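You operate a simulated robot arm through the tools that you are given. There is no shell and no other tool. Be economical: measure what you need, move in short steps, check, and stop when the job is done.

You are at the controls of a simulated robot arm. One attempt, no reset.

## Task
Plug the dryer in, put the wet purple puff in the metal dish and blow it dry.
Fine: Plug in first. Run the dryer by its fan switch and turn it off again; the heat switch ends off.

It is judged by the outcome, as a careful person would: the job done as asked, and still so three seconds after it is handed in. It fails if anything else is knocked over, pushed out of place, dropped, spilled or broken.

## Robot
A 6-joint arm with a two-finger parallel gripper, fixed in place. Base frame: the origin is at the foot of the arm, x ahead of it, y to its left, z up; the work surface is at about z = 0. Lengths are in mm, angles in degrees, forces in N, time in s.
With the tool pointing down near the work surface it reaches from about 140 to 580 mm from the base axis. Its first joint turns from -66.0 to 66.0 degrees. Payload 2.1 kg.
Tool frame: the origin (TCP) lies between the finger pads and is the grasp point; the fingertips stand 30 mm ahead of it; z points along the fingers, y is the line along which they close. The gripper opens to 94 mm. The fingers are 28 mm wide and 10 mm thick; the gripper's body (50 by 96 mm) begins 55 mm behind the TCP.
Orientation is that of the tool frame in the base frame, as [roll, pitch, yaw] about the fixed x, y, z axes, in that order (R = Rz(yaw) Ry(pitch) Rx(roll)). With the fingers straight down and closing along the base's y, the tool's x points along the base's -x, its y along +y and its z along -z.

## Interface
- The arm moves only by the tool apply_moves. Its argument "deltas" is a list of rows, each a list of 7 numbers: the shift along the tool's x, y, z in mm, then the turn, a rotation vector about the tool's x, y, z in degrees, then the finger opening in mm, from 0 to 94. In form: [[x, y, z, rx, ry, rz, claw], ...]. A call has 1 to 8 rows; each row shifts and turns the commanded pose from where the row before left it, along the tool's axes as they then stand. Rows are played at 5 a second. More than 50 mm and 8.6 degrees between two rows, or a gripper value outside its range, and nothing of the call is played. A pose out of reach is approached as far as the arm can. The call stops where the force on the tool passes 90 N (or 10 N more than at its start, if that is more) or the arm is blocked; 0.2 s more then pass. Each finger travels about 72 mm/s and halts on what it meets, pressing with about 40 N; the grip force reading is that of the motor and also rises with nothing between the fingers. The clock runs only during rows and for 0.2 s after the last one: add rows that do not move to give the fingers time. It gives the time, the measured TCP pose, the force on the tool (base axes), the opening and the grip force at its end, in the units of the frame above (readings bear some noise).
- Cameras (640 x 400 px; columns grow to the right, rows downward): "scene" is fixed at [60, -378.4, 485.8]; the picture's right is [0.72, -0.70, 0.00], its down [-0.40, -0.41, -0.82] and it looks along [0.57, 0.59, -0.57] (base axes); focal length 214 px, centre (320, 200). "wrist" rides on the gripper at [-37, 0, -58] in the tool frame; the picture's right is [0.00, -1.00, 0.00], its down [0.97, 0.00, -0.24] and it looks along [0.24, 0.00, 0.97] (tool axes); focal length 218 px, centre (320, 200). There is no depth. A picture from a camera that has moved, and an enlarged one, comes with that camera's place and axes in the base frame and with its lens.
- get_image(camera): a new picture of that camera. The clock stands still meanwhile.
- close_up(camera, box): a new picture of the part [left, top, right, bottom] of that camera's present view, enlarged. The clock stands still meanwhile.
- finish_job(): hands the job in; it is judged then, once.

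Work in short steps. Places have to be worked out from the pictures, the camera data and where the tool is seen: move nearer, look again, correct. Check each grasp and each placing, and mend what went wrong. You have 120 turns and 84 pictures in all, those below and enlarged ones among them. Open the gripper and draw the arm clear of the work before you hand the job in, unless the task says otherwise; then end with one line.

The tools are called after ">>>" as a command line: name --pt "numbers of a row" for each row, then --argument value for the rest, lists and objects as JSON in quotes. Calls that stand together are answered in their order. apply_moves: Moves the arm, as the interface text tells. Its arguments: {"type":"object","properties":{"deltas":{"type":"array"}},"required":["deltas"]} The other tools are called the same way: get_image (camera) takes a picture; close_up (camera, box) takes an enlarged picture of a part of a camera's view; finish_job () hands the job in.

At the start:

```text
time: 0.0
eef_pos: [247.2, -120.4, 397.7]
tcp_rot: [179.9, 0.2, -179.9]
contact_force: [-0.8, 0.8, 0.1]
gripper_width: 93.8
grasp_force: 0.1
```

scene: 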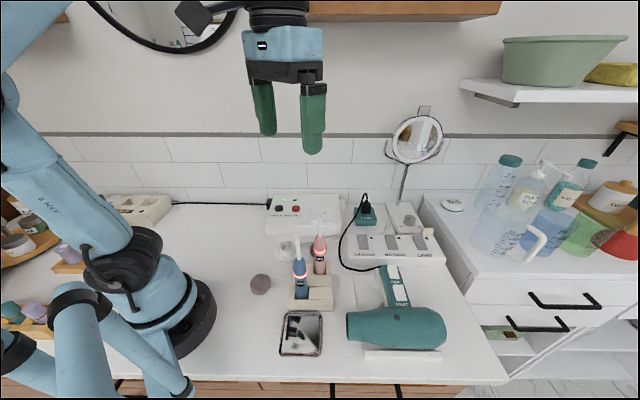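
wrist: 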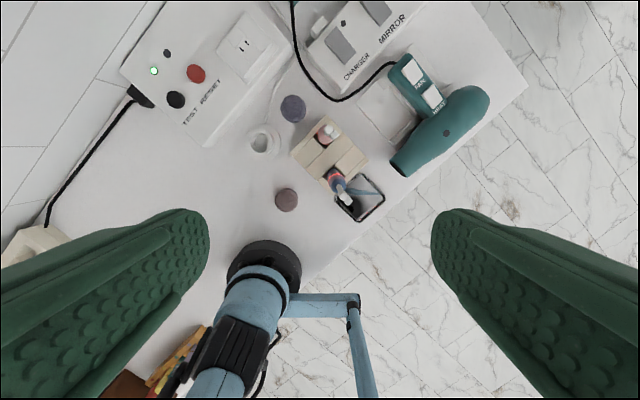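

I'll look closer at the bench before moving: the dryer, plug, outlets, dish and puffs.

>>> close_up --camera "scene" --box '[250, 180, 460, 311]'

>>> close_up --camera "scene" --box '[240, 240, 460, 378]'

>>> close_up --camera "wrist" --box '[120, 0, 520, 250]'

```text
3.05 times, centred on (355, 246) of scene
camera zoom: at [60.0, -378.4, 485.8], right [0.72, -0.7, 0.0], down [-0.4, -0.41, -0.82], along [0.57, 0.59, -0.57], focal length 654 px, centre (213, 61)
```

zoom: 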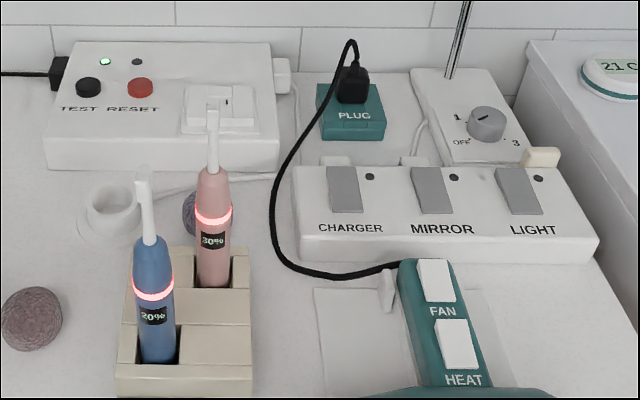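

```text
2.90 times, centred on (350, 309) of scene
camera zoom: at [60.0, -378.4, 485.8], right [0.72, -0.7, 0.0], down [-0.4, -0.41, -0.82], along [0.57, 0.59, -0.57], focal length 622 px, centre (233, -116)
```

zoom: 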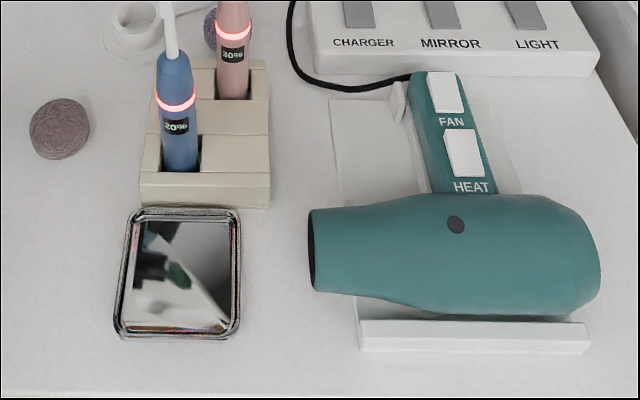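

```text
1.60 times, centred on (320, 125) of wrist
camera zoom: at [282.4, -122.1, 456.2], right [0.0, -1.0, 0.0], down [-0.97, 0.0, 0.24], along [-0.24, 0.0, -0.97], focal length 349 px, centre (320, 320)
```

zoom: 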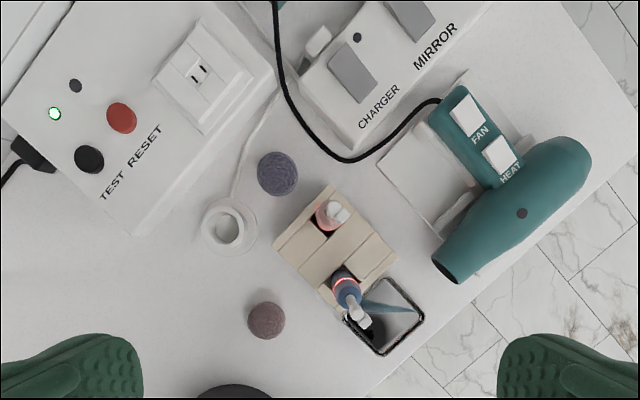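

The dryer's plug is parked on the teal "PLUG" block near (565,-72). The likely socket is on the TEST/RESET box near (440,0). Next I move forward at height to look at both from above.

>>> apply_moves --pt "-45 10 0 0 0 0 94" --pt "-45 15 10 0 0 0 94" --pt "-45 15 10 0 0 0 94" --pt "-45 15 10 0 0 0 94" --pt "0 0 0 0 0 0 94"

>>> get_image --camera "wrist"

```text
time: 1.2
eef_pos: [426.4, -65.2, 368.5]
tcp_rot: [-180.0, 0.2, 179.9]
contact_force: [0.5, 0.8, 0.1]
gripper_width: 94.0
grasp_force: 0.1
```

```text
78 pictures are left
camera wrist: at [462.9, -66.5, 427.2], right [0.0, -1.0, 0.0], down [-0.97, 0.0, 0.24], along [-0.24, 0.0, -0.97], focal length 218 px, centre (320, 200)
```

wrist: 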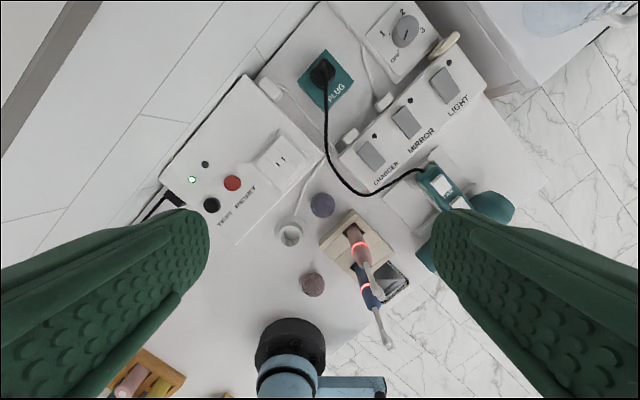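

>>> close_up --camera "wrist" --box '[180, 20, 380, 145]'

>>> close_up --camera "wrist" --box '[240, 100, 520, 300]'

```text
3.20 times, centred on (280, 82) of wrist
camera zoom: at [462.9, -66.5, 427.2], right [0.0, -1.0, 0.0], down [-0.97, 0.0, 0.24], along [-0.24, 0.0, -0.97], focal length 698 px, centre (448, 576)
```

zoom: 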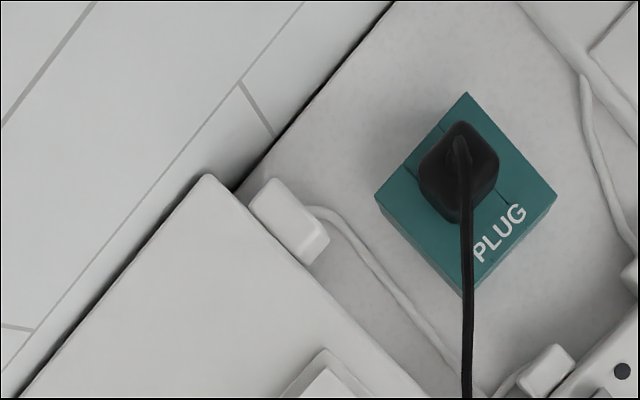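

```text
2.00 times, centred on (380, 200) of wrist
camera zoom: at [462.9, -66.5, 427.2], right [0.0, -1.0, 0.0], down [-0.97, 0.0, 0.24], along [-0.24, 0.0, -0.97], focal length 436 px, centre (200, 200)
```

zoom: 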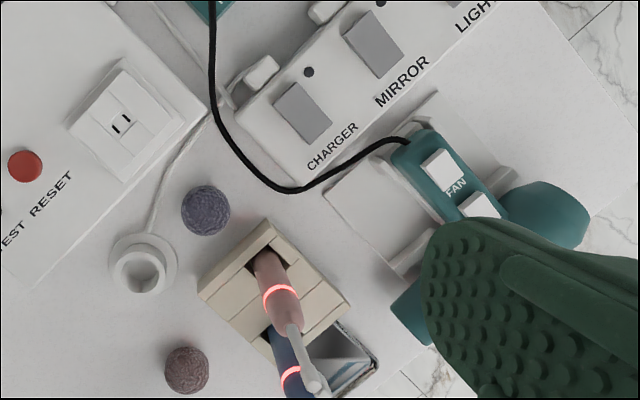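

Plug is about (571,-71,55) and the socket about (437,2,47). Everything is aligned at 45° to the base. I'll hover above the plug for a closer view.

>>> apply_moves --pt "-30 0 40 0 0 0 94" --pt "-30 0 45 0 0 0 94" --pt "-30 0 45 0 0 0 94" --pt "-20 -5 30 0 0 0 94" --pt "0 0 0 0 0 0 94"

>>> get_image --camera "wrist"

>>> close_up --camera "scene" --box '[330, 180, 430, 242]'

```text
refused: row 2 steps farther than a row can; nothing moved
```

```text
75 pictures are left
camera wrist: at [462.9, -66.5, 427.2], right [0.0, -1.0, 0.0], down [-0.97, 0.0, 0.24], along [-0.24, 0.0, -0.97], focal length 218 px, centre (320, 200)
```

wrist: 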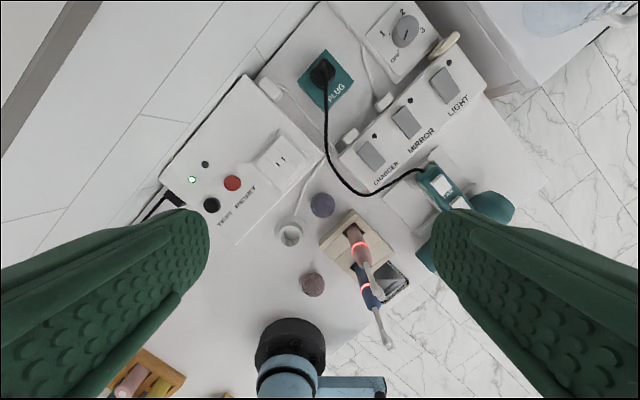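

```text
6.40 times, centred on (380, 211) of scene
camera zoom: at [60.1, -378.4, 485.8], right [0.72, -0.7, 0.0], down [-0.4, -0.41, -0.82], along [0.57, 0.59, -0.57], focal length 1373 px, centre (-64, 130)
```

zoom: 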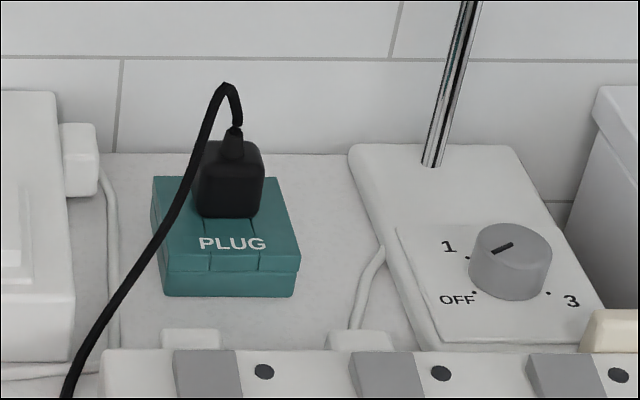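

A row exceeded the step limit, so nothing moved. I'll use smaller steps to the same hover over the plug. The mirror to its right stays about 90 mm clear.

>>> apply_moves --pt "-25 0 38 0 0 0 94" --pt "-25 0 40 0 0 0 94" --pt "-25 0 40 0 0 0 94" --pt "-25 -5 40 0 0 0 94" --pt "0 0 0 0 0 0 94"

>>> get_image --camera "wrist"

```text
time: 2.4
eef_pos: [526.7, -71.3, 211.1]
tcp_rot: [180.0, 0.2, -179.9]
contact_force: [0.1, -1.3, -0.2]
gripper_width: 93.7
grasp_force: 0.1
```

```text
73 pictures are left
camera wrist: at [563.1, -71.9, 268.4], right [0.0, -1.0, 0.0], down [-0.97, 0.0, 0.24], along [-0.24, 0.0, -0.97], focal length 218 px, centre (320, 200)
```

wrist: 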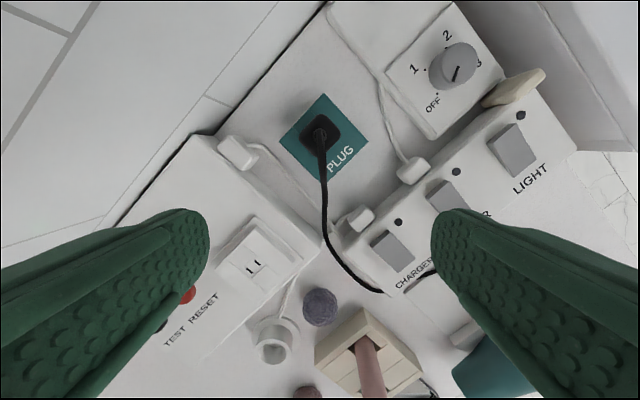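

>>> close_up --camera "wrist" --box '[256, 75, 384, 155]'

>>> close_up --camera "wrist" --box '[192, 220, 320, 300]'

```text
5.00 times, centred on (320, 115) of wrist
camera zoom: at [563.1, -71.9, 268.4], right [0.0, -1.0, 0.0], down [-0.97, 0.0, 0.24], along [-0.24, 0.0, -0.97], focal length 1091 px, centre (320, 625)
```

zoom: 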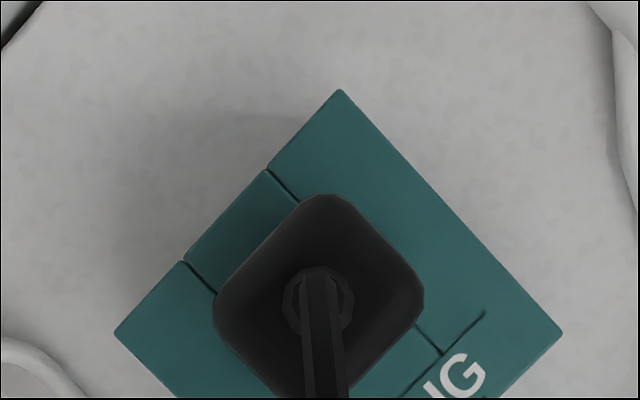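

```text
5.00 times, centred on (256, 260) of wrist
camera zoom: at [563.1, -71.9, 268.4], right [0.0, -1.0, 0.0], down [-0.97, 0.0, 0.24], along [-0.24, 0.0, -0.97], focal length 1091 px, centre (640, -100)
```

zoom: 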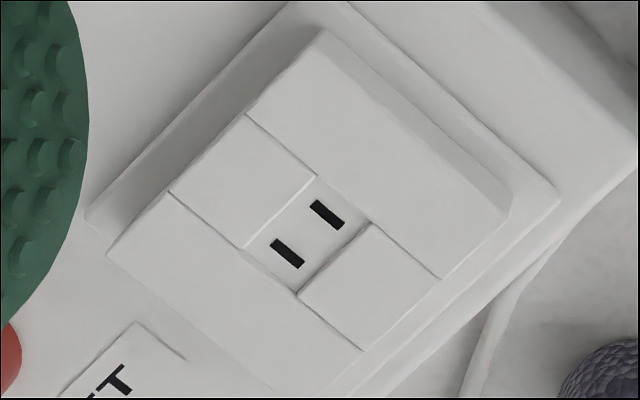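

The plug body is roughly 30 mm square at about (575,-72). It sits parallel to the socket, whose slots are near (437,0,58), so only a translation is needed. I turn the tool 45° and move over the plug.

>>> apply_moves --pt "0 0 0 0 0 7.5 94" --pt "0 0 0 0 0 7.5 94" --pt "0 0 0 0 0 7.5 94" --pt "0 0 0 0 0 7.5 94" --pt "0 0 0 0 0 7.5 94" --pt "0 0 0 0 0 7.5 94" --pt "-17 17 35 0 0 0 94" --pt "-16 16 36 0 0 0 94"

>>> get_image --camera "wrist"

>>> get_image --camera "scene"

```text
time: 4.2
eef_pos: [573.0, -71.7, 139.8]
tcp_rot: [179.9, 0.2, 135.0]
contact_force: [-0.6, 0.1, 0.0]
gripper_width: 94.1
grasp_force: 0.0
```

```text
70 pictures are left
camera wrist: at [599.2, -98.0, 198.2], right [-0.71, -0.71, 0.0], down [-0.69, 0.69, 0.24], along [-0.17, 0.17, -0.97], focal length 218 px, centre (320, 200)
```

wrist: 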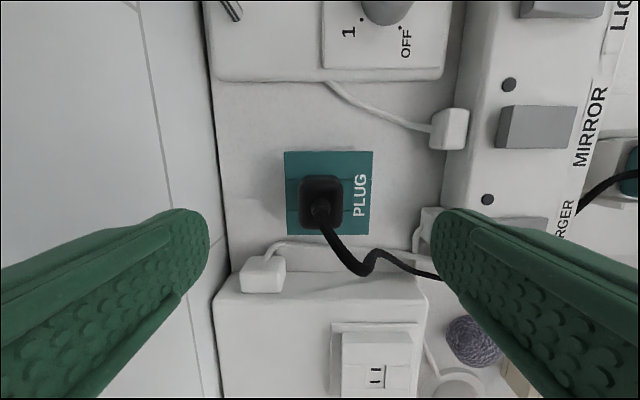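

```text
69 pictures are left
```

scene: 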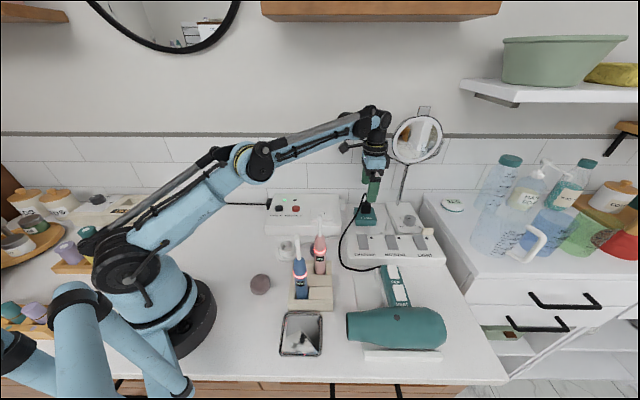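

>>> close_up --camera "wrist" --box '[264, 140, 392, 220]'

```text
5.00 times, centred on (328, 180) of wrist
camera zoom: at [599.2, -98.0, 198.2], right [-0.71, -0.71, 0.0], down [-0.69, 0.69, 0.24], along [-0.17, 0.17, -0.97], focal length 1091 px, centre (280, 300)
```

zoom: 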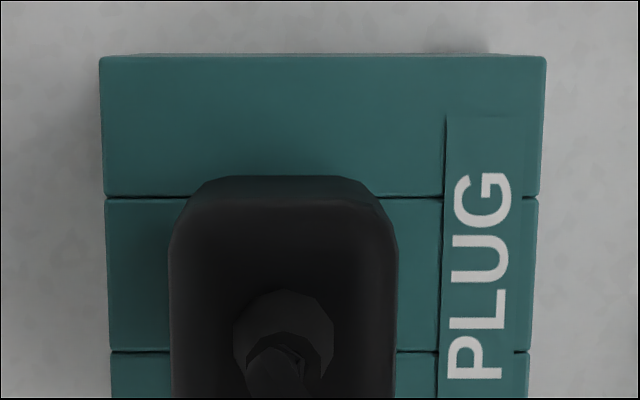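

The plug is centred under the tool to within about 1 mm along the closing axis. I descend in steps with the fingers part closed.

>>> apply_moves --pt "0 0 25 0 0 0 70" --pt "0 0 25 0 0 0 70" --pt "0 0 20 0 0 0 70" --pt "0 0 6 0 0 0 70" --pt "0 0 0 0 0 0 70"

>>> get_image --camera "wrist"

>>> close_up --camera "scene" --box '[320, 160, 420, 242]'

```text
time: 5.4
eef_pos: [573.4, -70.1, 64.2]
tcp_rot: [179.9, 0.3, 135.1]
contact_force: [-0.1, 1.1, 0.3]
gripper_width: 69.9
grasp_force: 0.1
```

```text
67 pictures are left
camera wrist: at [599.2, -98.3, 121.7], right [-0.71, -0.71, 0.0], down [-0.69, 0.69, 0.24], along [-0.17, 0.17, -0.97], focal length 218 px, centre (320, 200)
```

wrist: 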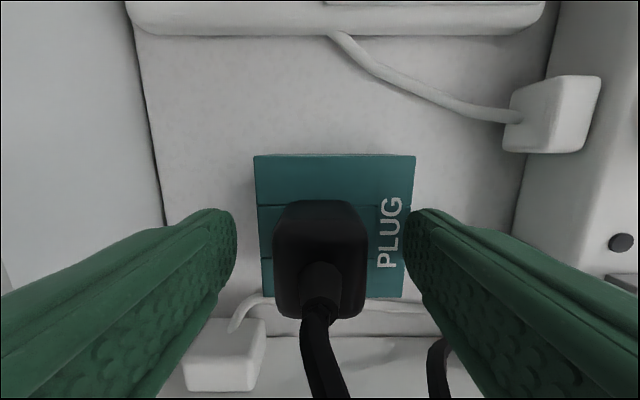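

```text
4.88 times, centred on (370, 201) of scene
camera zoom: at [60.0, -378.4, 485.8], right [0.72, -0.7, 0.0], down [-0.4, -0.41, -0.82], along [0.57, 0.59, -0.57], focal length 1046 px, centre (76, 195)
```

zoom: 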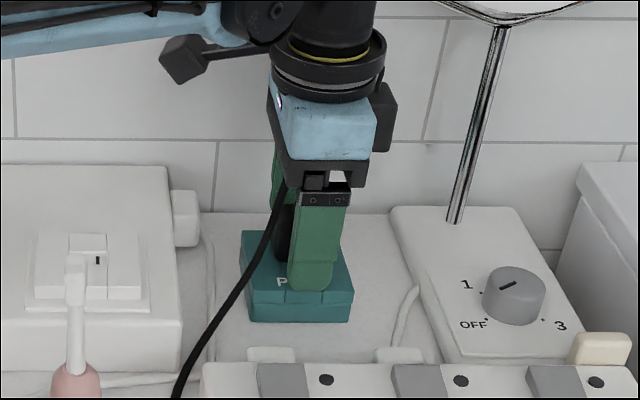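

The body top is around z≈60 and the tips are at 34, centred on the plug. I close on it.

>>> apply_moves --pt "0 0 0 0 0 0 40" --pt "0 0 0 0 0 0 20" --pt "0 0 0 0 0 0 15" --pt "0 0 0 0 0 0 15"

>>> get_image --camera "wrist"

```text
time: 6.4
eef_pos: [573.4, -71.3, 63.6]
tcp_rot: [179.9, 0.1, 135.1]
contact_force: [0.6, 0.1, -0.3]
gripper_width: 33.7
grasp_force: 39.8
```

```text
65 pictures are left
camera wrist: at [599.2, -98.3, 121.9], right [-0.71, -0.71, 0.0], down [-0.69, 0.69, 0.24], along [-0.17, 0.17, -0.97], focal length 218 px, centre (320, 200)
```

wrist: 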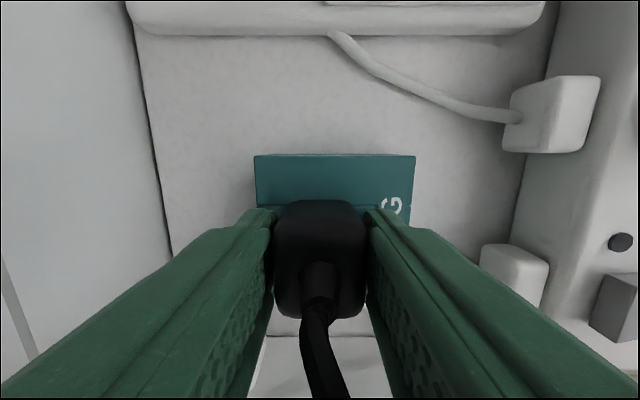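

Gripped at 33.7 mm. I lift straight out.

>>> apply_moves --pt "0 0 -6 0 0 0 15" --pt "0 0 -10 0 0 0 15" --pt "0 0 -15 0 0 0 15" --pt "0 0 -20 0 0 0 15" --pt "0 0 -20 0 0 0 15"

>>> get_image --camera "wrist"

>>> close_up --camera "scene" --box '[320, 140, 420, 242]'

```text
time: 7.6
eef_pos: [573.9, -71.7, 136.2]
tcp_rot: [179.9, 0.1, 135.1]
contact_force: [-0.7, 0.7, -0.7]
gripper_width: 33.4
grasp_force: 39.8
```

```text
64 pictures are left
camera wrist: at [599.2, -98.2, 193.0], right [-0.71, -0.71, 0.0], down [-0.69, 0.69, 0.24], along [-0.17, 0.17, -0.97], focal length 218 px, centre (320, 200)
```

wrist: 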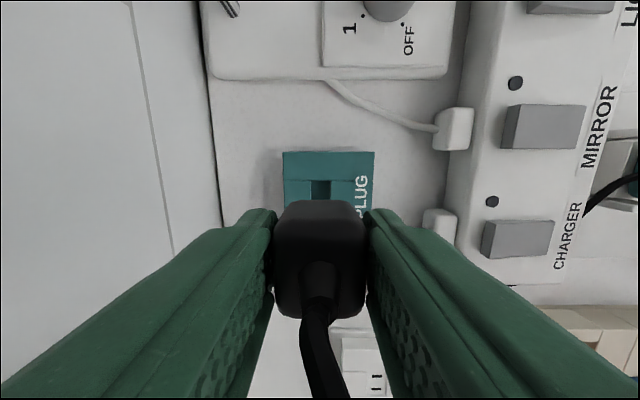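

```text
3.92 times, centred on (370, 191) of scene
camera zoom: at [60.0, -378.4, 485.8], right [0.72, -0.7, 0.0], down [-0.4, -0.41, -0.82], along [0.57, 0.59, -0.57], focal length 841 px, centre (124, 235)
```

zoom: 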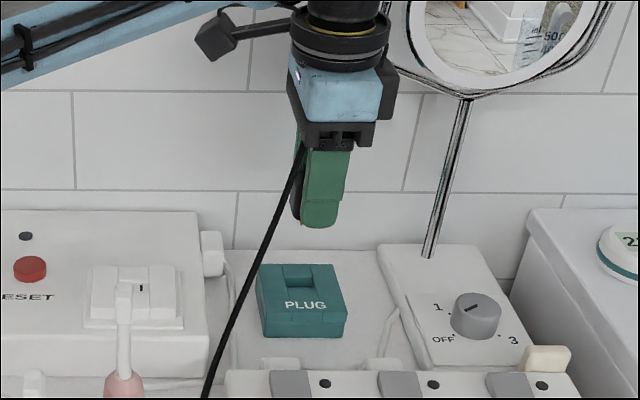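

The plug is out. I move back along the row to get an unobstructed view of the holder's hole, so that I can measure the hole-to-socket offset with the same viewpoint.

>>> apply_moves --pt "20 0 -10 0 0 0 15" --pt "20 0 0 0 0 0 15" --pt "5 0 0 0 0 0 15" --pt "0 0 0 0 0 0 15"

>>> close_up --camera "wrist" --box '[240, 90, 400, 190]'

>>> apply_moves --pt "40 -15 0 0 0 0 15" --pt "40 -15 0 0 0 0 15" --pt "40 -10 0 0 0 0 15" --pt "27 -6 0 0 0 0 15" --pt "0 0 0 0 0 0 15"

>>> close_up --camera "wrist" --box '[240, 90, 400, 190]'

```text
time: 8.6
eef_pos: [541.1, -38.1, 144.7]
tcp_rot: [179.8, 0.2, 135.1]
contact_force: [-0.1, 0.5, 0.5]
gripper_width: 33.4
grasp_force: 40.2
```

```text
4.00 times, centred on (320, 140) of wrist
camera zoom: at [567.1, -66.4, 202.9], right [-0.71, -0.71, 0.0], down [-0.69, 0.69, 0.24], along [-0.17, 0.17, -0.97], focal length 873 px, centre (320, 440)
```

zoom: 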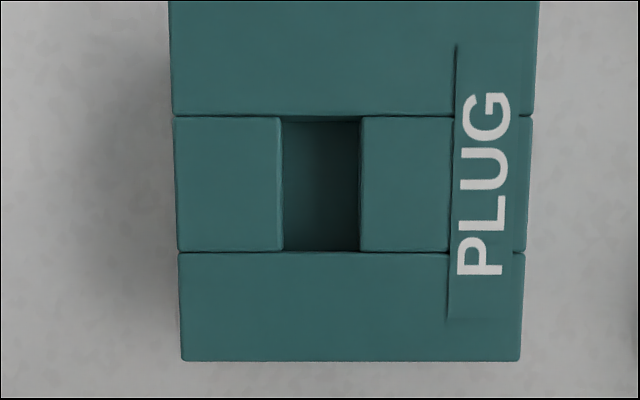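

```text
time: 9.8
eef_pos: [404.4, 32.9, 145.1]
tcp_rot: [179.9, 0.2, 135.0]
contact_force: [-0.1, -0.5, -0.2]
gripper_width: 33.4
grasp_force: 40.0
```

```text
4.00 times, centred on (320, 140) of wrist
camera zoom: at [429.6, 5.2, 202.2], right [-0.71, -0.71, 0.0], down [-0.69, 0.69, 0.24], along [-0.17, 0.17, -0.97], focal length 873 px, centre (320, 440)
```

zoom: 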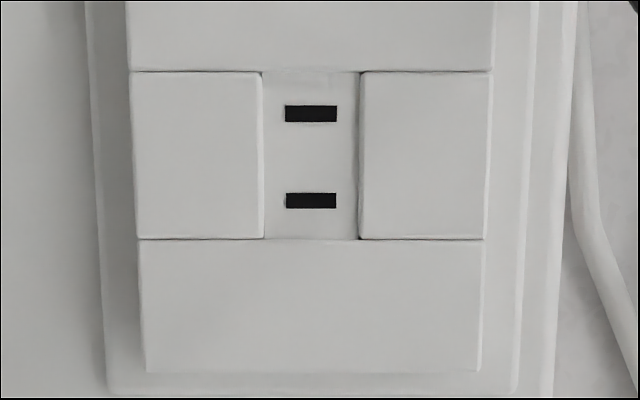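

The hole and socket openings match in size. From the pictures, the socket is Δu=-144.1 mm, Δv=-44.4 mm and about 30 mm higher than the holder. I move over the socket at z≈122 and check.

>>> apply_moves --pt "-24 1 0 0 0 0 15" --pt "-24 0.6 0 0 0 0 15" --pt "0 0 12 0 0 0 15" --pt "0 0 12 0 0 0 15" --pt "0 0 0 0 0 0 15"

>>> get_image --camera "wrist"

>>> close_up --camera "scene" --box '[240, 140, 360, 240]'

```text
time: 11.0
eef_pos: [440.8, -0.1, 119.6]
tcp_rot: [179.9, 0.2, 135.2]
contact_force: [0.3, -0.5, -0.2]
gripper_width: 33.3
grasp_force: 39.9
```

```text
60 pictures are left
camera wrist: at [465.7, -27.4, 178.2], right [-0.71, -0.71, 0.0], down [-0.69, 0.69, 0.24], along [-0.17, 0.17, -0.97], focal length 218 px, centre (320, 200)
```

wrist: 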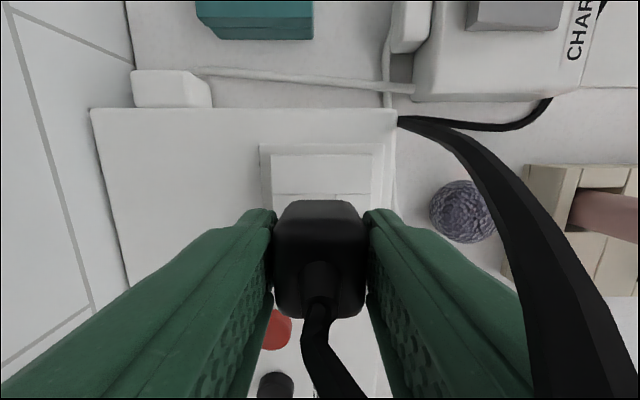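

```text
4.00 times, centred on (300, 190) of scene
camera zoom: at [60.0, -378.4, 485.8], right [0.72, -0.7, 0.0], down [-0.4, -0.41, -0.82], along [0.57, 0.59, -0.57], focal length 858 px, centre (400, 240)
```

zoom: 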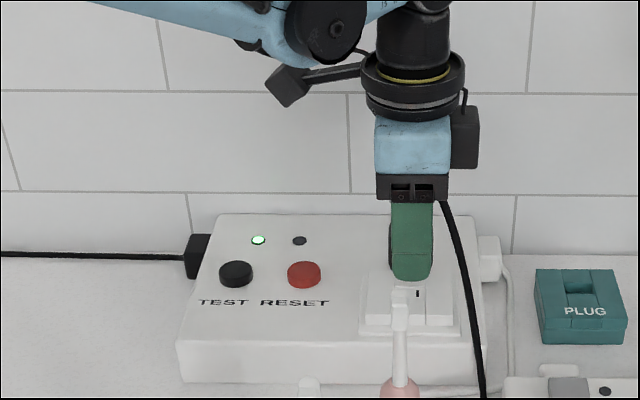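

Position matches the plan (target 440,-0.5). I descend gently in small steps, watching the force.

>>> apply_moves --pt "0 0 5 0 0 0 15" --pt "0 0 4 0 0 0 15" --pt "0 0 3 0 0 0 15" --pt "0 0 0 0 0 0 15"

>>> apply_moves --pt "0 0 2 0 0 0 15" --pt "0 0 2 0 0 0 15" --pt "0 0 0 0 0 0 15"

>>> apply_moves --pt "0 0 2 0 0 0 15" --pt "0 0 2 0 0 0 15" --pt "0 0 0 0 0 0 15"

>>> close_up --camera "scene" --box '[280, 170, 360, 240]'

```text
time: 12.0
eef_pos: [439.3, -0.1, 107.4]
tcp_rot: [179.9, 0.2, 135.2]
contact_force: [0.8, 0.9, -0.6]
gripper_width: 33.6
grasp_force: 40.2
```

```text
time: 12.8
eef_pos: [439.7, -0.0, 104.7]
tcp_rot: [179.8, 0.2, 135.1]
contact_force: [0.3, -0.1, 0.0]
gripper_width: 33.8
grasp_force: 39.7
```

```text
time: 13.6
eef_pos: [440.6, -0.3, 101.2]
tcp_rot: [179.9, 0.1, 135.2]
contact_force: [0.2, 0.3, 2.0]
gripper_width: 33.5
grasp_force: 39.6
```

```text
5.71 times, centred on (320, 205) of scene
camera zoom: at [60.0, -378.4, 485.8], right [0.72, -0.7, 0.0], down [-0.4, -0.41, -0.82], along [0.57, 0.59, -0.57], focal length 1226 px, centre (320, 171)
```

zoom: 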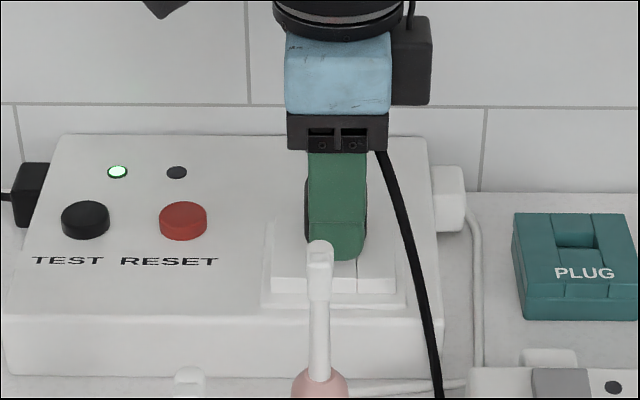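

Almost no resistance so far, with about 7 mm left to the expected seat. I continue in small steps.

>>> apply_moves --pt "0 0 1.5 0 0 0 15" --pt "0 0 1.5 0 0 0 15" --pt "0 0 0 0 0 0 15"

>>> apply_moves --pt "0 0 1.5 0 0 0 15" --pt "0 0 0 0 0 0 15"

```text
time: 14.4
eef_pos: [440.8, -0.4, 97.4]
tcp_rot: [179.8, 0.2, 135.2]
contact_force: [-0.8, -1.1, 0.7]
gripper_width: 33.5
grasp_force: 40.4
```

```text
time: 15.0
eef_pos: [440.6, -0.9, 95.8]
tcp_rot: [179.9, 0.2, 135.1]
contact_force: [-0.1, 0.2, 0.7]
gripper_width: 33.8
grasp_force: 40.1
```

>>> apply_moves --pt "0 0 1 0 0 0 15" --pt "0 0 1 0 0 0 15" --pt "0 0 0 0 0 0 15"

>>> get_image --camera "wrist"

>>> close_up --camera "scene" --box '[280, 170, 360, 240]'

```text
time: 15.8
eef_pos: [440.6, -0.1, 93.7]
tcp_rot: [179.9, 0.3, 135.0]
contact_force: [1.5, 0.6, 0.8]
gripper_width: 33.2
grasp_force: 39.7
```

```text
57 pictures are left
camera wrist: at [465.9, -27.8, 151.9], right [-0.71, -0.71, 0.0], down [-0.69, 0.69, 0.24], along [-0.17, 0.17, -0.97], focal length 218 px, centre (320, 200)
```

wrist: 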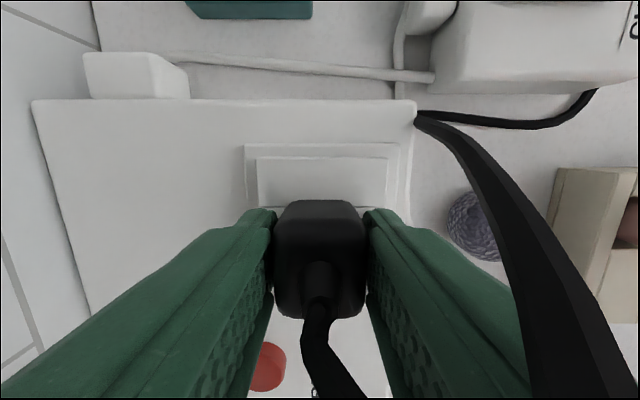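

```text
5.71 times, centred on (320, 205) of scene
camera zoom: at [60.0, -378.4, 485.8], right [0.72, -0.7, 0.0], down [-0.4, -0.41, -0.82], along [0.57, 0.59, -0.57], focal length 1226 px, centre (320, 171)
```

zoom: 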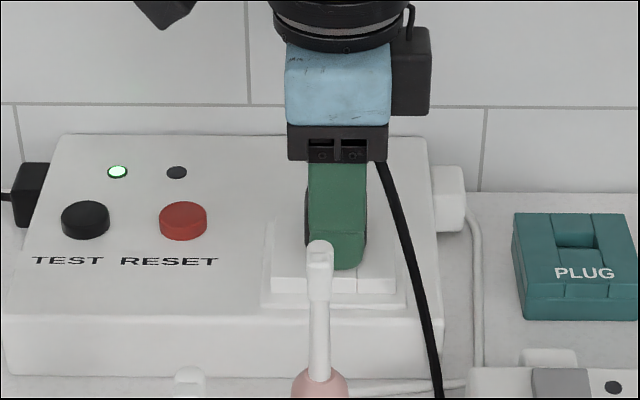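

No contact force yet, so I keep going in 1 mm steps until it seats.

>>> apply_moves --pt "0 0 1 0 0 0 15" --pt "0 0 0 0 0 0 15"

>>> apply_moves --pt "0 0 1 0 0 0 15" --pt "0 0 0 0 0 0 15"

>>> apply_moves --pt "0 0 1 0 0 0 15" --pt "0 0 0 0 0 0 15"

```text
time: 16.4
eef_pos: [439.8, -0.1, 93.3]
tcp_rot: [179.9, 0.2, 135.1]
contact_force: [2.3, 0.2, 10.9]
gripper_width: 33.4
grasp_force: 40.4
```

```text
time: 17.0
eef_pos: [440.3, -0.8, 92.9]
tcp_rot: [179.8, 0.2, 135.0]
contact_force: [0.2, 0.7, 32.3]
gripper_width: 33.7
grasp_force: 39.8
```

```text
time: 17.6
eef_pos: [438.8, -1.2, 91.2]
tcp_rot: [179.9, 0.3, 135.1]
contact_force: [0.1, -0.7, 31.5]
gripper_width: 33.8
grasp_force: 40.5
```

>>> close_up --camera "scene" --box '[290, 185, 350, 235]'

>>> close_up --camera "wrist" --box '[220, 120, 420, 330]'

```text
8.00 times, centred on (320, 210) of scene
camera zoom: at [59.9, -378.4, 485.9], right [0.72, -0.7, 0.0], down [-0.4, -0.41, -0.82], along [0.57, 0.59, -0.57], focal length 1716 px, centre (320, 120)
```

zoom: 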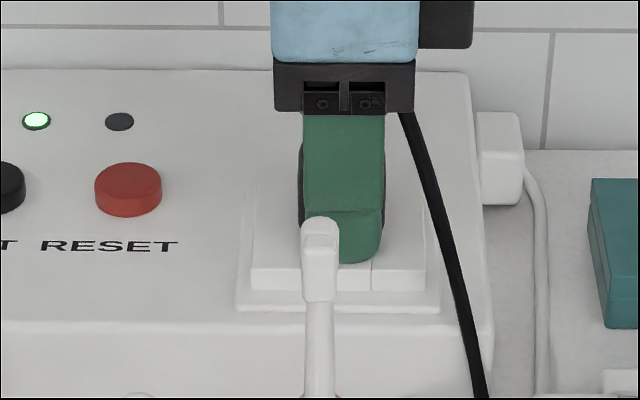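

```text
1.90 times, centred on (320, 225) of wrist
camera zoom: at [465.7, -27.8, 149.4], right [-0.71, -0.71, 0.0], down [-0.69, 0.69, 0.24], along [-0.17, 0.17, -0.97], focal length 416 px, centre (320, 152)
```

zoom: 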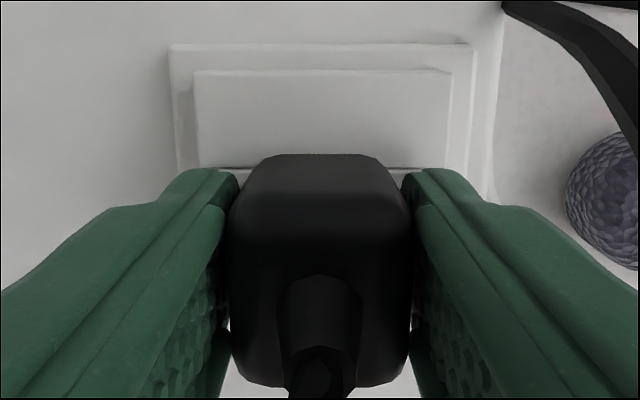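

>>> apply_moves --pt "0 0 1 0 0 0 15" --pt "0 0 0 0 0 0 15"

>>> apply_moves --pt "0 0 1 0 0 0 15" --pt "0 0 0 0 0 0 15"

>>> close_up --camera "wrist" --box '[220, 120, 420, 330]'

```text
time: 18.2
eef_pos: [439.8, -0.4, 89.8]
tcp_rot: [179.9, 0.2, 135.1]
contact_force: [-0.9, -0.1, 31.7]
gripper_width: 33.7
grasp_force: 40.2
```

```text
time: 18.8
eef_pos: [441.1, 0.4, 89.7]
tcp_rot: [179.9, 0.2, 135.1]
contact_force: [0.8, 0.2, 55.1]
gripper_width: 33.6
grasp_force: 40.1
```

```text
1.90 times, centred on (320, 225) of wrist
camera zoom: at [465.7, -27.8, 148.1], right [-0.71, -0.71, 0.0], down [-0.69, 0.69, 0.24], along [-0.17, 0.17, -0.97], focal length 416 px, centre (320, 152)
```

zoom: 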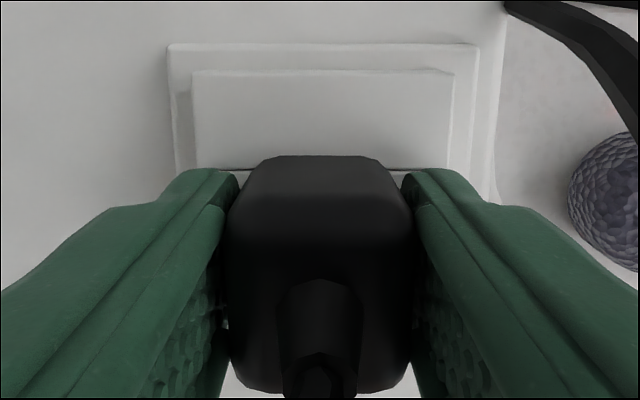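

Force rose to 55 N, so it is firmly seated (the body slid slightly in the grip). I release, rise, and check.

>>> apply_moves --pt "0 0 -1 0 0 0 15" --pt "0 0 -0.5 0 0 0 60" --pt "0 0 0 0 0 0 60" --pt "0 0 0 0 0 0 60" --pt "0 0 -15 0 0 0 60" --pt "0 0 -25 0 0 0 60" --pt "0 0 -30 0 0 0 60"

>>> close_up --camera "wrist" --box '[240, 130, 400, 230]'

>>> close_up --camera "scene" --box '[260, 180, 356, 240]'

```text
time: 20.4
eef_pos: [438.5, -0.3, 160.5]
tcp_rot: [179.9, 0.2, 135.2]
contact_force: [-0.9, 0.0, 0.2]
gripper_width: 60.2
grasp_force: 0.1
```

```text
4.00 times, centred on (320, 180) of wrist
camera zoom: at [465.2, -27.7, 219.0], right [-0.71, -0.71, 0.0], down [-0.69, 0.69, 0.24], along [-0.17, 0.17, -0.97], focal length 873 px, centre (320, 280)
```

zoom: 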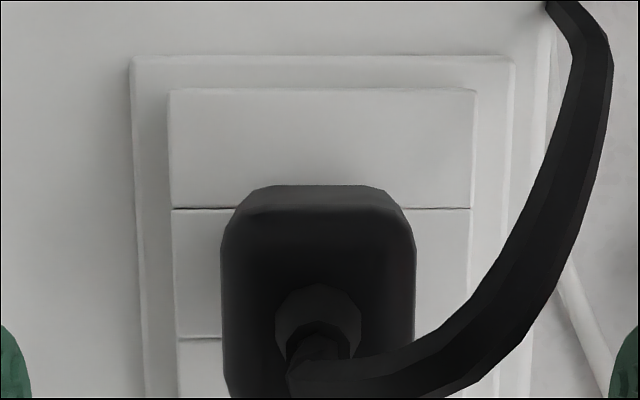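

```text
6.67 times, centred on (308, 210) of scene
camera zoom: at [60.0, -378.4, 485.8], right [0.72, -0.7, 0.0], down [-0.4, -0.41, -0.82], along [0.57, 0.59, -0.57], focal length 1430 px, centre (400, 133)
```

zoom: 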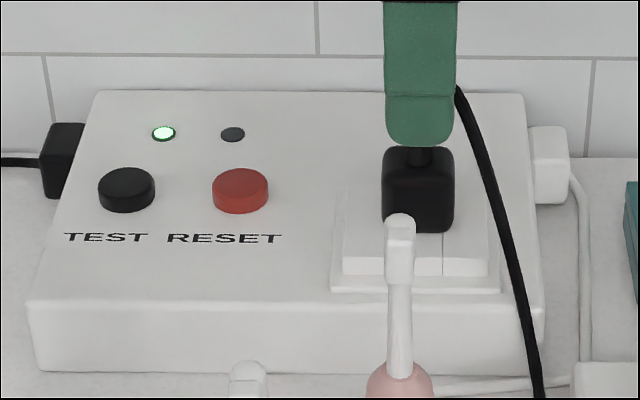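

The plug stands seated in the socket just as it did in the holder. Next I rise and move to look at the two puffs and decide which is the wet purple one.

>>> apply_moves --pt "0 0 -45 0 0 0 60" --pt "5 -25 -35 0 0 0 60" --pt "16 -40 0 0 0 0 60" --pt "16 -40 0 0 0 0 60" --pt "16 -26 0 0 0 0 60" --pt "0 0 0 0 0 0 60"

>>> get_image --camera "wrist"

>>> close_up --camera "scene" --box '[230, 230, 330, 310]'

```text
time: 21.8
eef_pos: [310.6, -54.8, 239.4]
tcp_rot: [179.8, 0.2, 135.1]
contact_force: [0.2, -0.1, -0.3]
gripper_width: 59.9
grasp_force: 0.0
```

```text
50 pictures are left
camera wrist: at [335.3, -82.3, 297.5], right [-0.71, -0.71, 0.0], down [-0.69, 0.69, 0.24], along [-0.17, 0.17, -0.97], focal length 218 px, centre (320, 200)
```

wrist: 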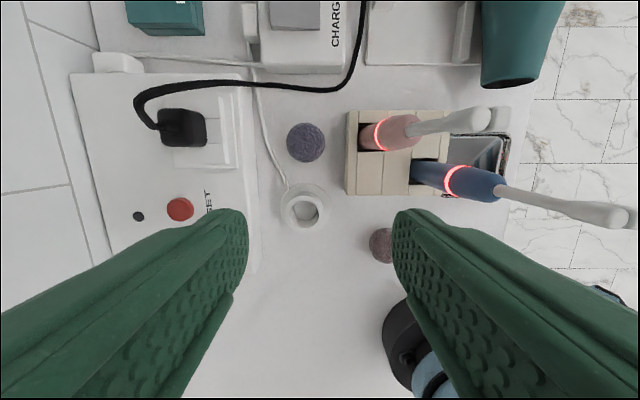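

```text
5.00 times, centred on (280, 270) of scene
camera zoom: at [60.0, -378.4, 485.8], right [0.72, -0.7, 0.0], down [-0.4, -0.41, -0.82], along [0.57, 0.59, -0.57], focal length 1072 px, centre (520, -150)
```

zoom: 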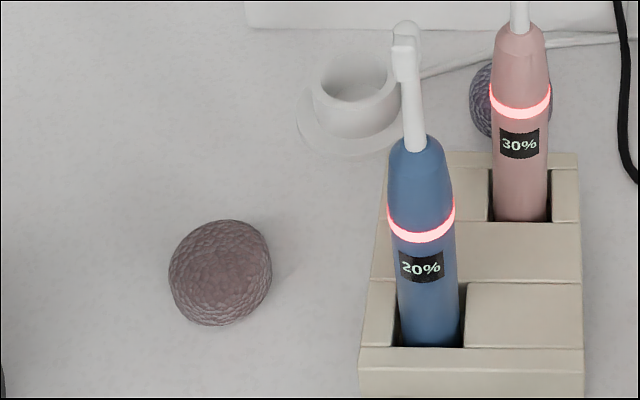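

>>> close_up --camera "wrist" --box '[270, 110, 350, 170]'

>>> close_up --camera "scene" --box '[244, 268, 276, 298]'

```text
6.67 times, centred on (310, 140) of wrist
camera zoom: at [335.3, -82.3, 297.5], right [-0.71, -0.71, 0.0], down [-0.69, 0.69, 0.24], along [-0.17, 0.17, -0.97], focal length 1455 px, centre (387, 600)
```

zoom: 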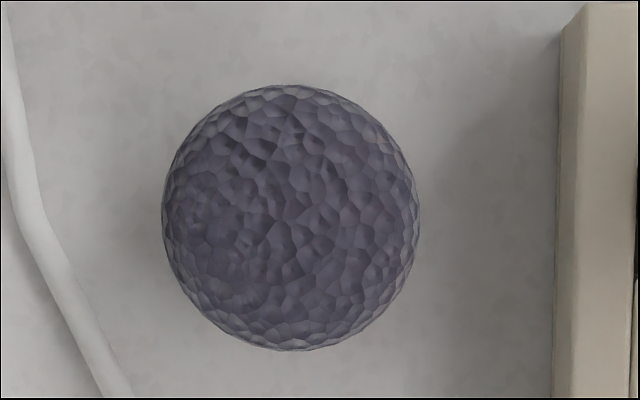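

```text
13.33 times, centred on (260, 283) of scene
camera zoom: at [60.0, -378.4, 485.8], right [0.72, -0.7, 0.0], down [-0.4, -0.41, -0.82], along [0.57, 0.59, -0.57], focal length 2860 px, centre (1120, -907)
```

zoom: 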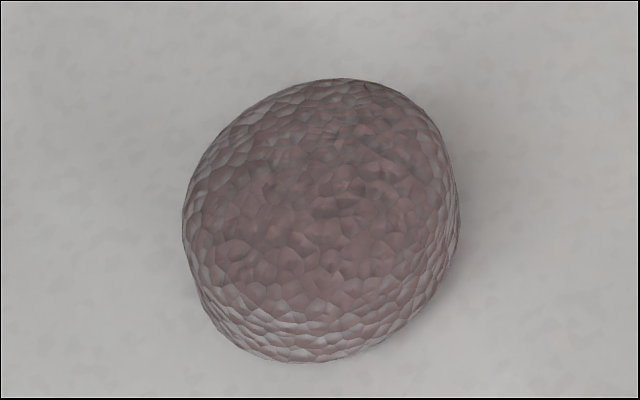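

Puff A is violet and puff B is dusty pink, so the target is A at about (351,-72), 48 mm wide. Two tall toothbrushes stand near the dish, so I choose a yaw that closes along the row (camera toward the wall). I rotate and move over the puff.

>>> apply_moves --pt "0 0 0 0 0 -8.5 70" --pt "0 0 0 0 0 -8.5 70" --pt "0 0 0 0 0 -8.5 70" --pt "0 0 0 0 0 -8.5 70" --pt "0 0 0 0 0 -8.5 70" --pt "0 0 0 0 0 -8.5 70" --pt "0 0 0 0 0 -8.5 70" --pt "0 0 0 0 0 -8.5 70"

>>> apply_moves --pt "0 0 0 0 0 -8.5 70" --pt "0 0 0 0 0 -8.5 70" --pt "0 0 0 0 0 -5 70" --pt "-8 -20 20 0 0 0 70" --pt "-8 -20 20 0 0 0 70" --pt "0 0 0 0 0 0 70"

>>> get_image --camera "wrist"

```text
time: 23.6
eef_pos: [309.6, -55.8, 240.6]
tcp_rot: [-179.9, 0.2, -156.8]
contact_force: [0.9, 0.9, 0.1]
gripper_width: 69.9
grasp_force: 0.0
```

```text
time: 25.0
eef_pos: [348.5, -73.3, 200.6]
tcp_rot: [-179.7, 0.0, -134.8]
contact_force: [-0.4, 0.2, 0.3]
gripper_width: 70.2
grasp_force: 0.0
```

```text
46 pictures are left
camera wrist: at [375.4, -47.3, 258.4], right [0.71, -0.71, 0.0], down [-0.69, -0.69, 0.24], along [-0.17, -0.17, -0.97], focal length 218 px, centre (320, 200)
```

wrist: 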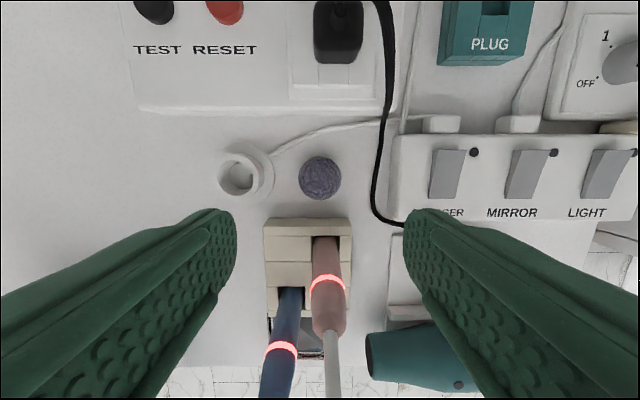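

The puff is right under the tool. But the wrist carries a black box on its tool +x side that would reach over the pink brush when low. I check its location with the scene camera.

>>> get_image --camera "scene"

```text
45 pictures are left
```

scene: 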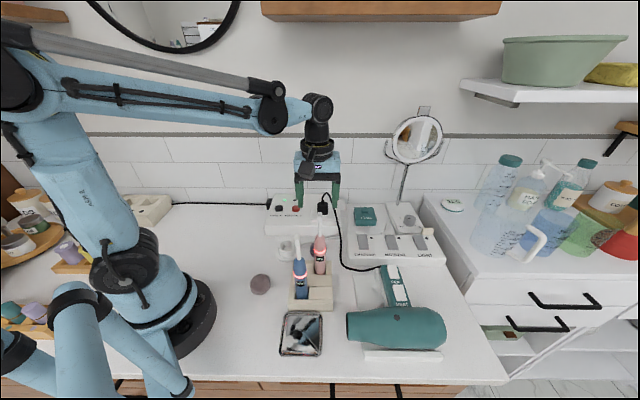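

The box sits about 100 mm out on the −v side and 125 mm above the TCP. Turning the yaw 20° away gives about 60 mm clearance to the pink brush. I apply that and descend partway.

>>> apply_moves --pt "-3 -0.6 0 0 0 7 62" --pt "0 0 0 0 0 7 62" --pt "0 0 0 0 0 6 62" --pt "0 0 35 0 0 0 62" --pt "0 0 35 0 0 0 62" --pt "0 0 30 0 0 0 62" --pt "0 0 0 0 0 0 62"

>>> get_image --camera "wrist"

>>> get_image --camera "scene"

```text
time: 26.6
eef_pos: [351.7, -71.3, 99.2]
tcp_rot: [-179.8, 0.1, -154.9]
contact_force: [0.1, 0.9, -0.3]
gripper_width: 62.1
grasp_force: 0.0
```

```text
44 pictures are left
camera wrist: at [385.4, -56.0, 156.8], right [0.42, -0.91, 0.0], down [-0.88, -0.41, 0.24], along [-0.21, -0.1, -0.97], focal length 218 px, centre (320, 200)
```

wrist: 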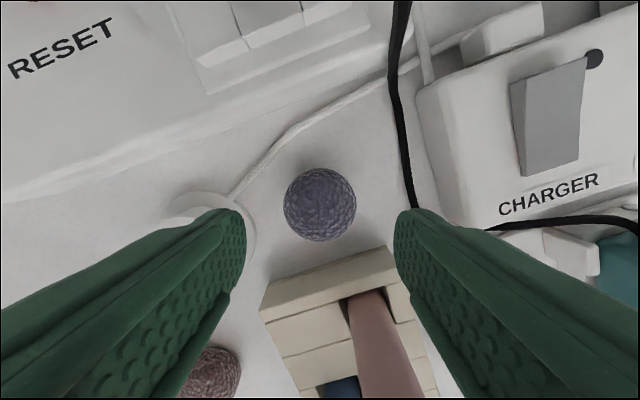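

```text
43 pictures are left
```

scene: 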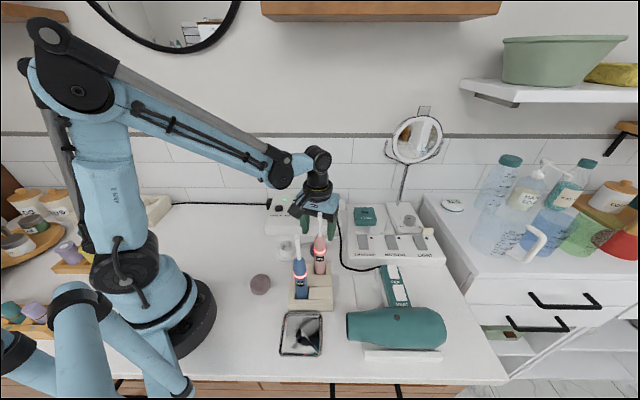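

Puff is centred (row 205 against 204 expected). The white ring pad is close on the left, so I narrow the opening to 56 and descend.

>>> apply_moves --pt "0 0 25 0 0 0 56" --pt "0 0 20 0 0 0 56" --pt "0 0 12 0 0 0 56" --pt "0 0 5 0 0 0 56" --pt "0 0 0 0 0 0 56"

>>> get_image --camera "wrist"

```text
time: 27.8
eef_pos: [351.6, -72.4, 37.4]
tcp_rot: [-179.9, 0.0, -154.9]
contact_force: [1.5, 0.2, -0.1]
gripper_width: 55.8
grasp_force: 0.0
```

```text
42 pictures are left
camera wrist: at [385.3, -56.9, 95.9], right [0.42, -0.91, 0.0], down [-0.88, -0.41, 0.24], along [-0.21, -0.1, -0.97], focal length 218 px, centre (320, 200)
```

wrist: 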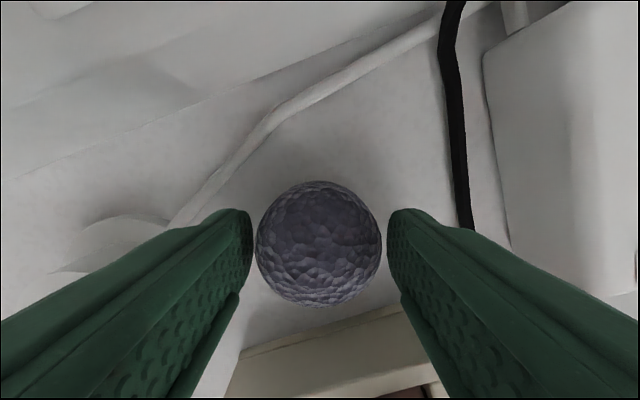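

The puff sits between the fingers, which are at puff height. I close gently.

>>> apply_moves --pt "0 0 0 0 0 0 48" --pt "0 0 0 0 0 0 42" --pt "0 0 0 0 0 0 38" --pt "0 0 0 0 0 0 38"

```text
time: 28.8
eef_pos: [351.2, -71.5, 37.9]
tcp_rot: [-179.9, 0.1, -154.9]
contact_force: [0.2, 0.6, 0.3]
gripper_width: 44.6
grasp_force: 40.3
```

Held at 44.6 mm. I lift straight up to a travel height above the brushes.

>>> apply_moves --pt "0 0 -20 0 0 0 38" --pt "0 0 -40 0 0 0 38" --pt "0 0 -45 0 0 0 38" --pt "0 0 -45 0 0 0 38" --pt "0 0 -45 0 0 0 38" --pt "0 0 -30 0 0 0 38" --pt "0 0 0 0 0 0 38"

>>> get_image --camera "wrist"

```text
time: 30.4
eef_pos: [351.3, -70.8, 264.5]
tcp_rot: [-179.9, 0.1, -155.0]
contact_force: [0.7, 0.0, 0.0]
gripper_width: 44.6
grasp_force: 40.0
```

```text
41 pictures are left
camera wrist: at [384.9, -57.0, 322.3], right [0.42, -0.91, 0.0], down [-0.88, -0.41, 0.24], along [-0.21, -0.1, -0.97], focal length 218 px, centre (320, 200)
```

wrist: 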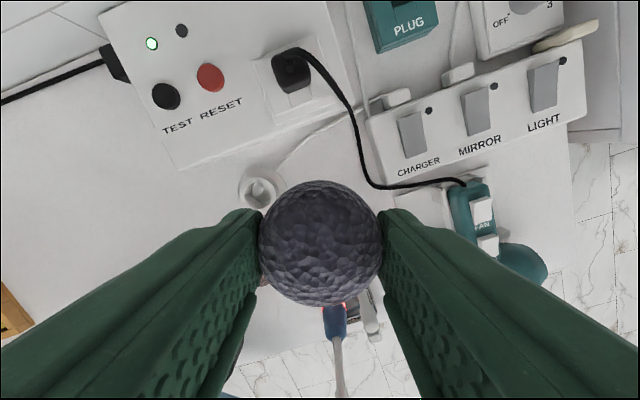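

The dish centre, from two views, is (175,-206) and it is about 72 mm square. Blue brush surface is about 65–70 mm from my drop point. I rotate back to -135° yaw and travel at this height to above the dish.

>>> apply_moves --pt "0 0 0 0 0 -7 38" --pt "0 0 0 0 0 -7 38" --pt "0 0 0 0 0 -6 38" --pt "45 6 0 0 0 0 38" --pt "45 6 0 0 0 0 38" --pt "45 6 0 0 0 0 38" --pt "45 6 0 0 0 0 38" --pt "44 5 0 0 0 0 38"

>>> get_image --camera "scene"

>>> get_image --camera "wrist"

```text
time: 32.2
eef_pos: [173.4, -209.3, 263.6]
tcp_rot: [-179.8, 0.1, -134.9]
contact_force: [-0.3, -1.0, -1.1]
gripper_width: 44.9
grasp_force: 39.9
```

```text
40 pictures are left
```

scene: 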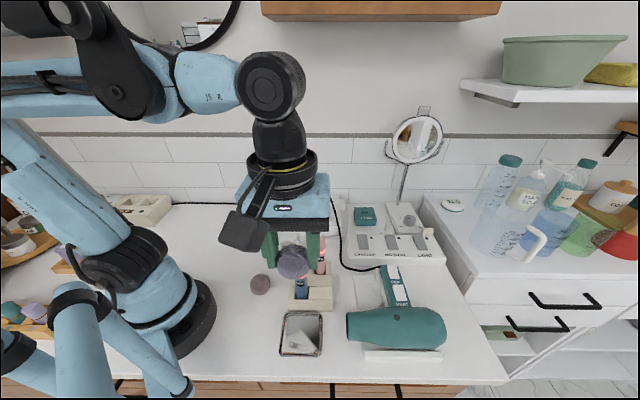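

```text
39 pictures are left
camera wrist: at [198.8, -184.0, 321.6], right [0.71, -0.71, 0.0], down [-0.69, -0.69, 0.24], along [-0.17, -0.17, -0.97], focal length 218 px, centre (320, 200)
```

wrist: 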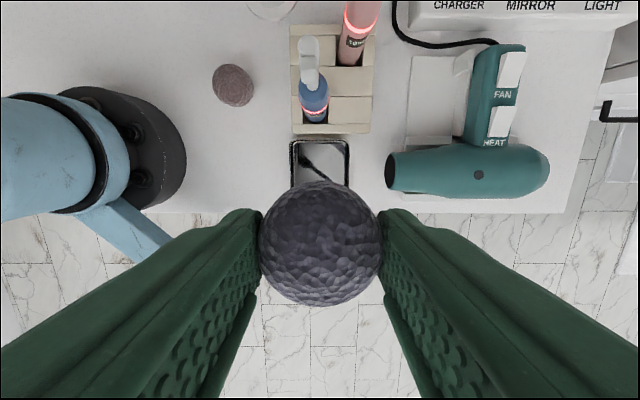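

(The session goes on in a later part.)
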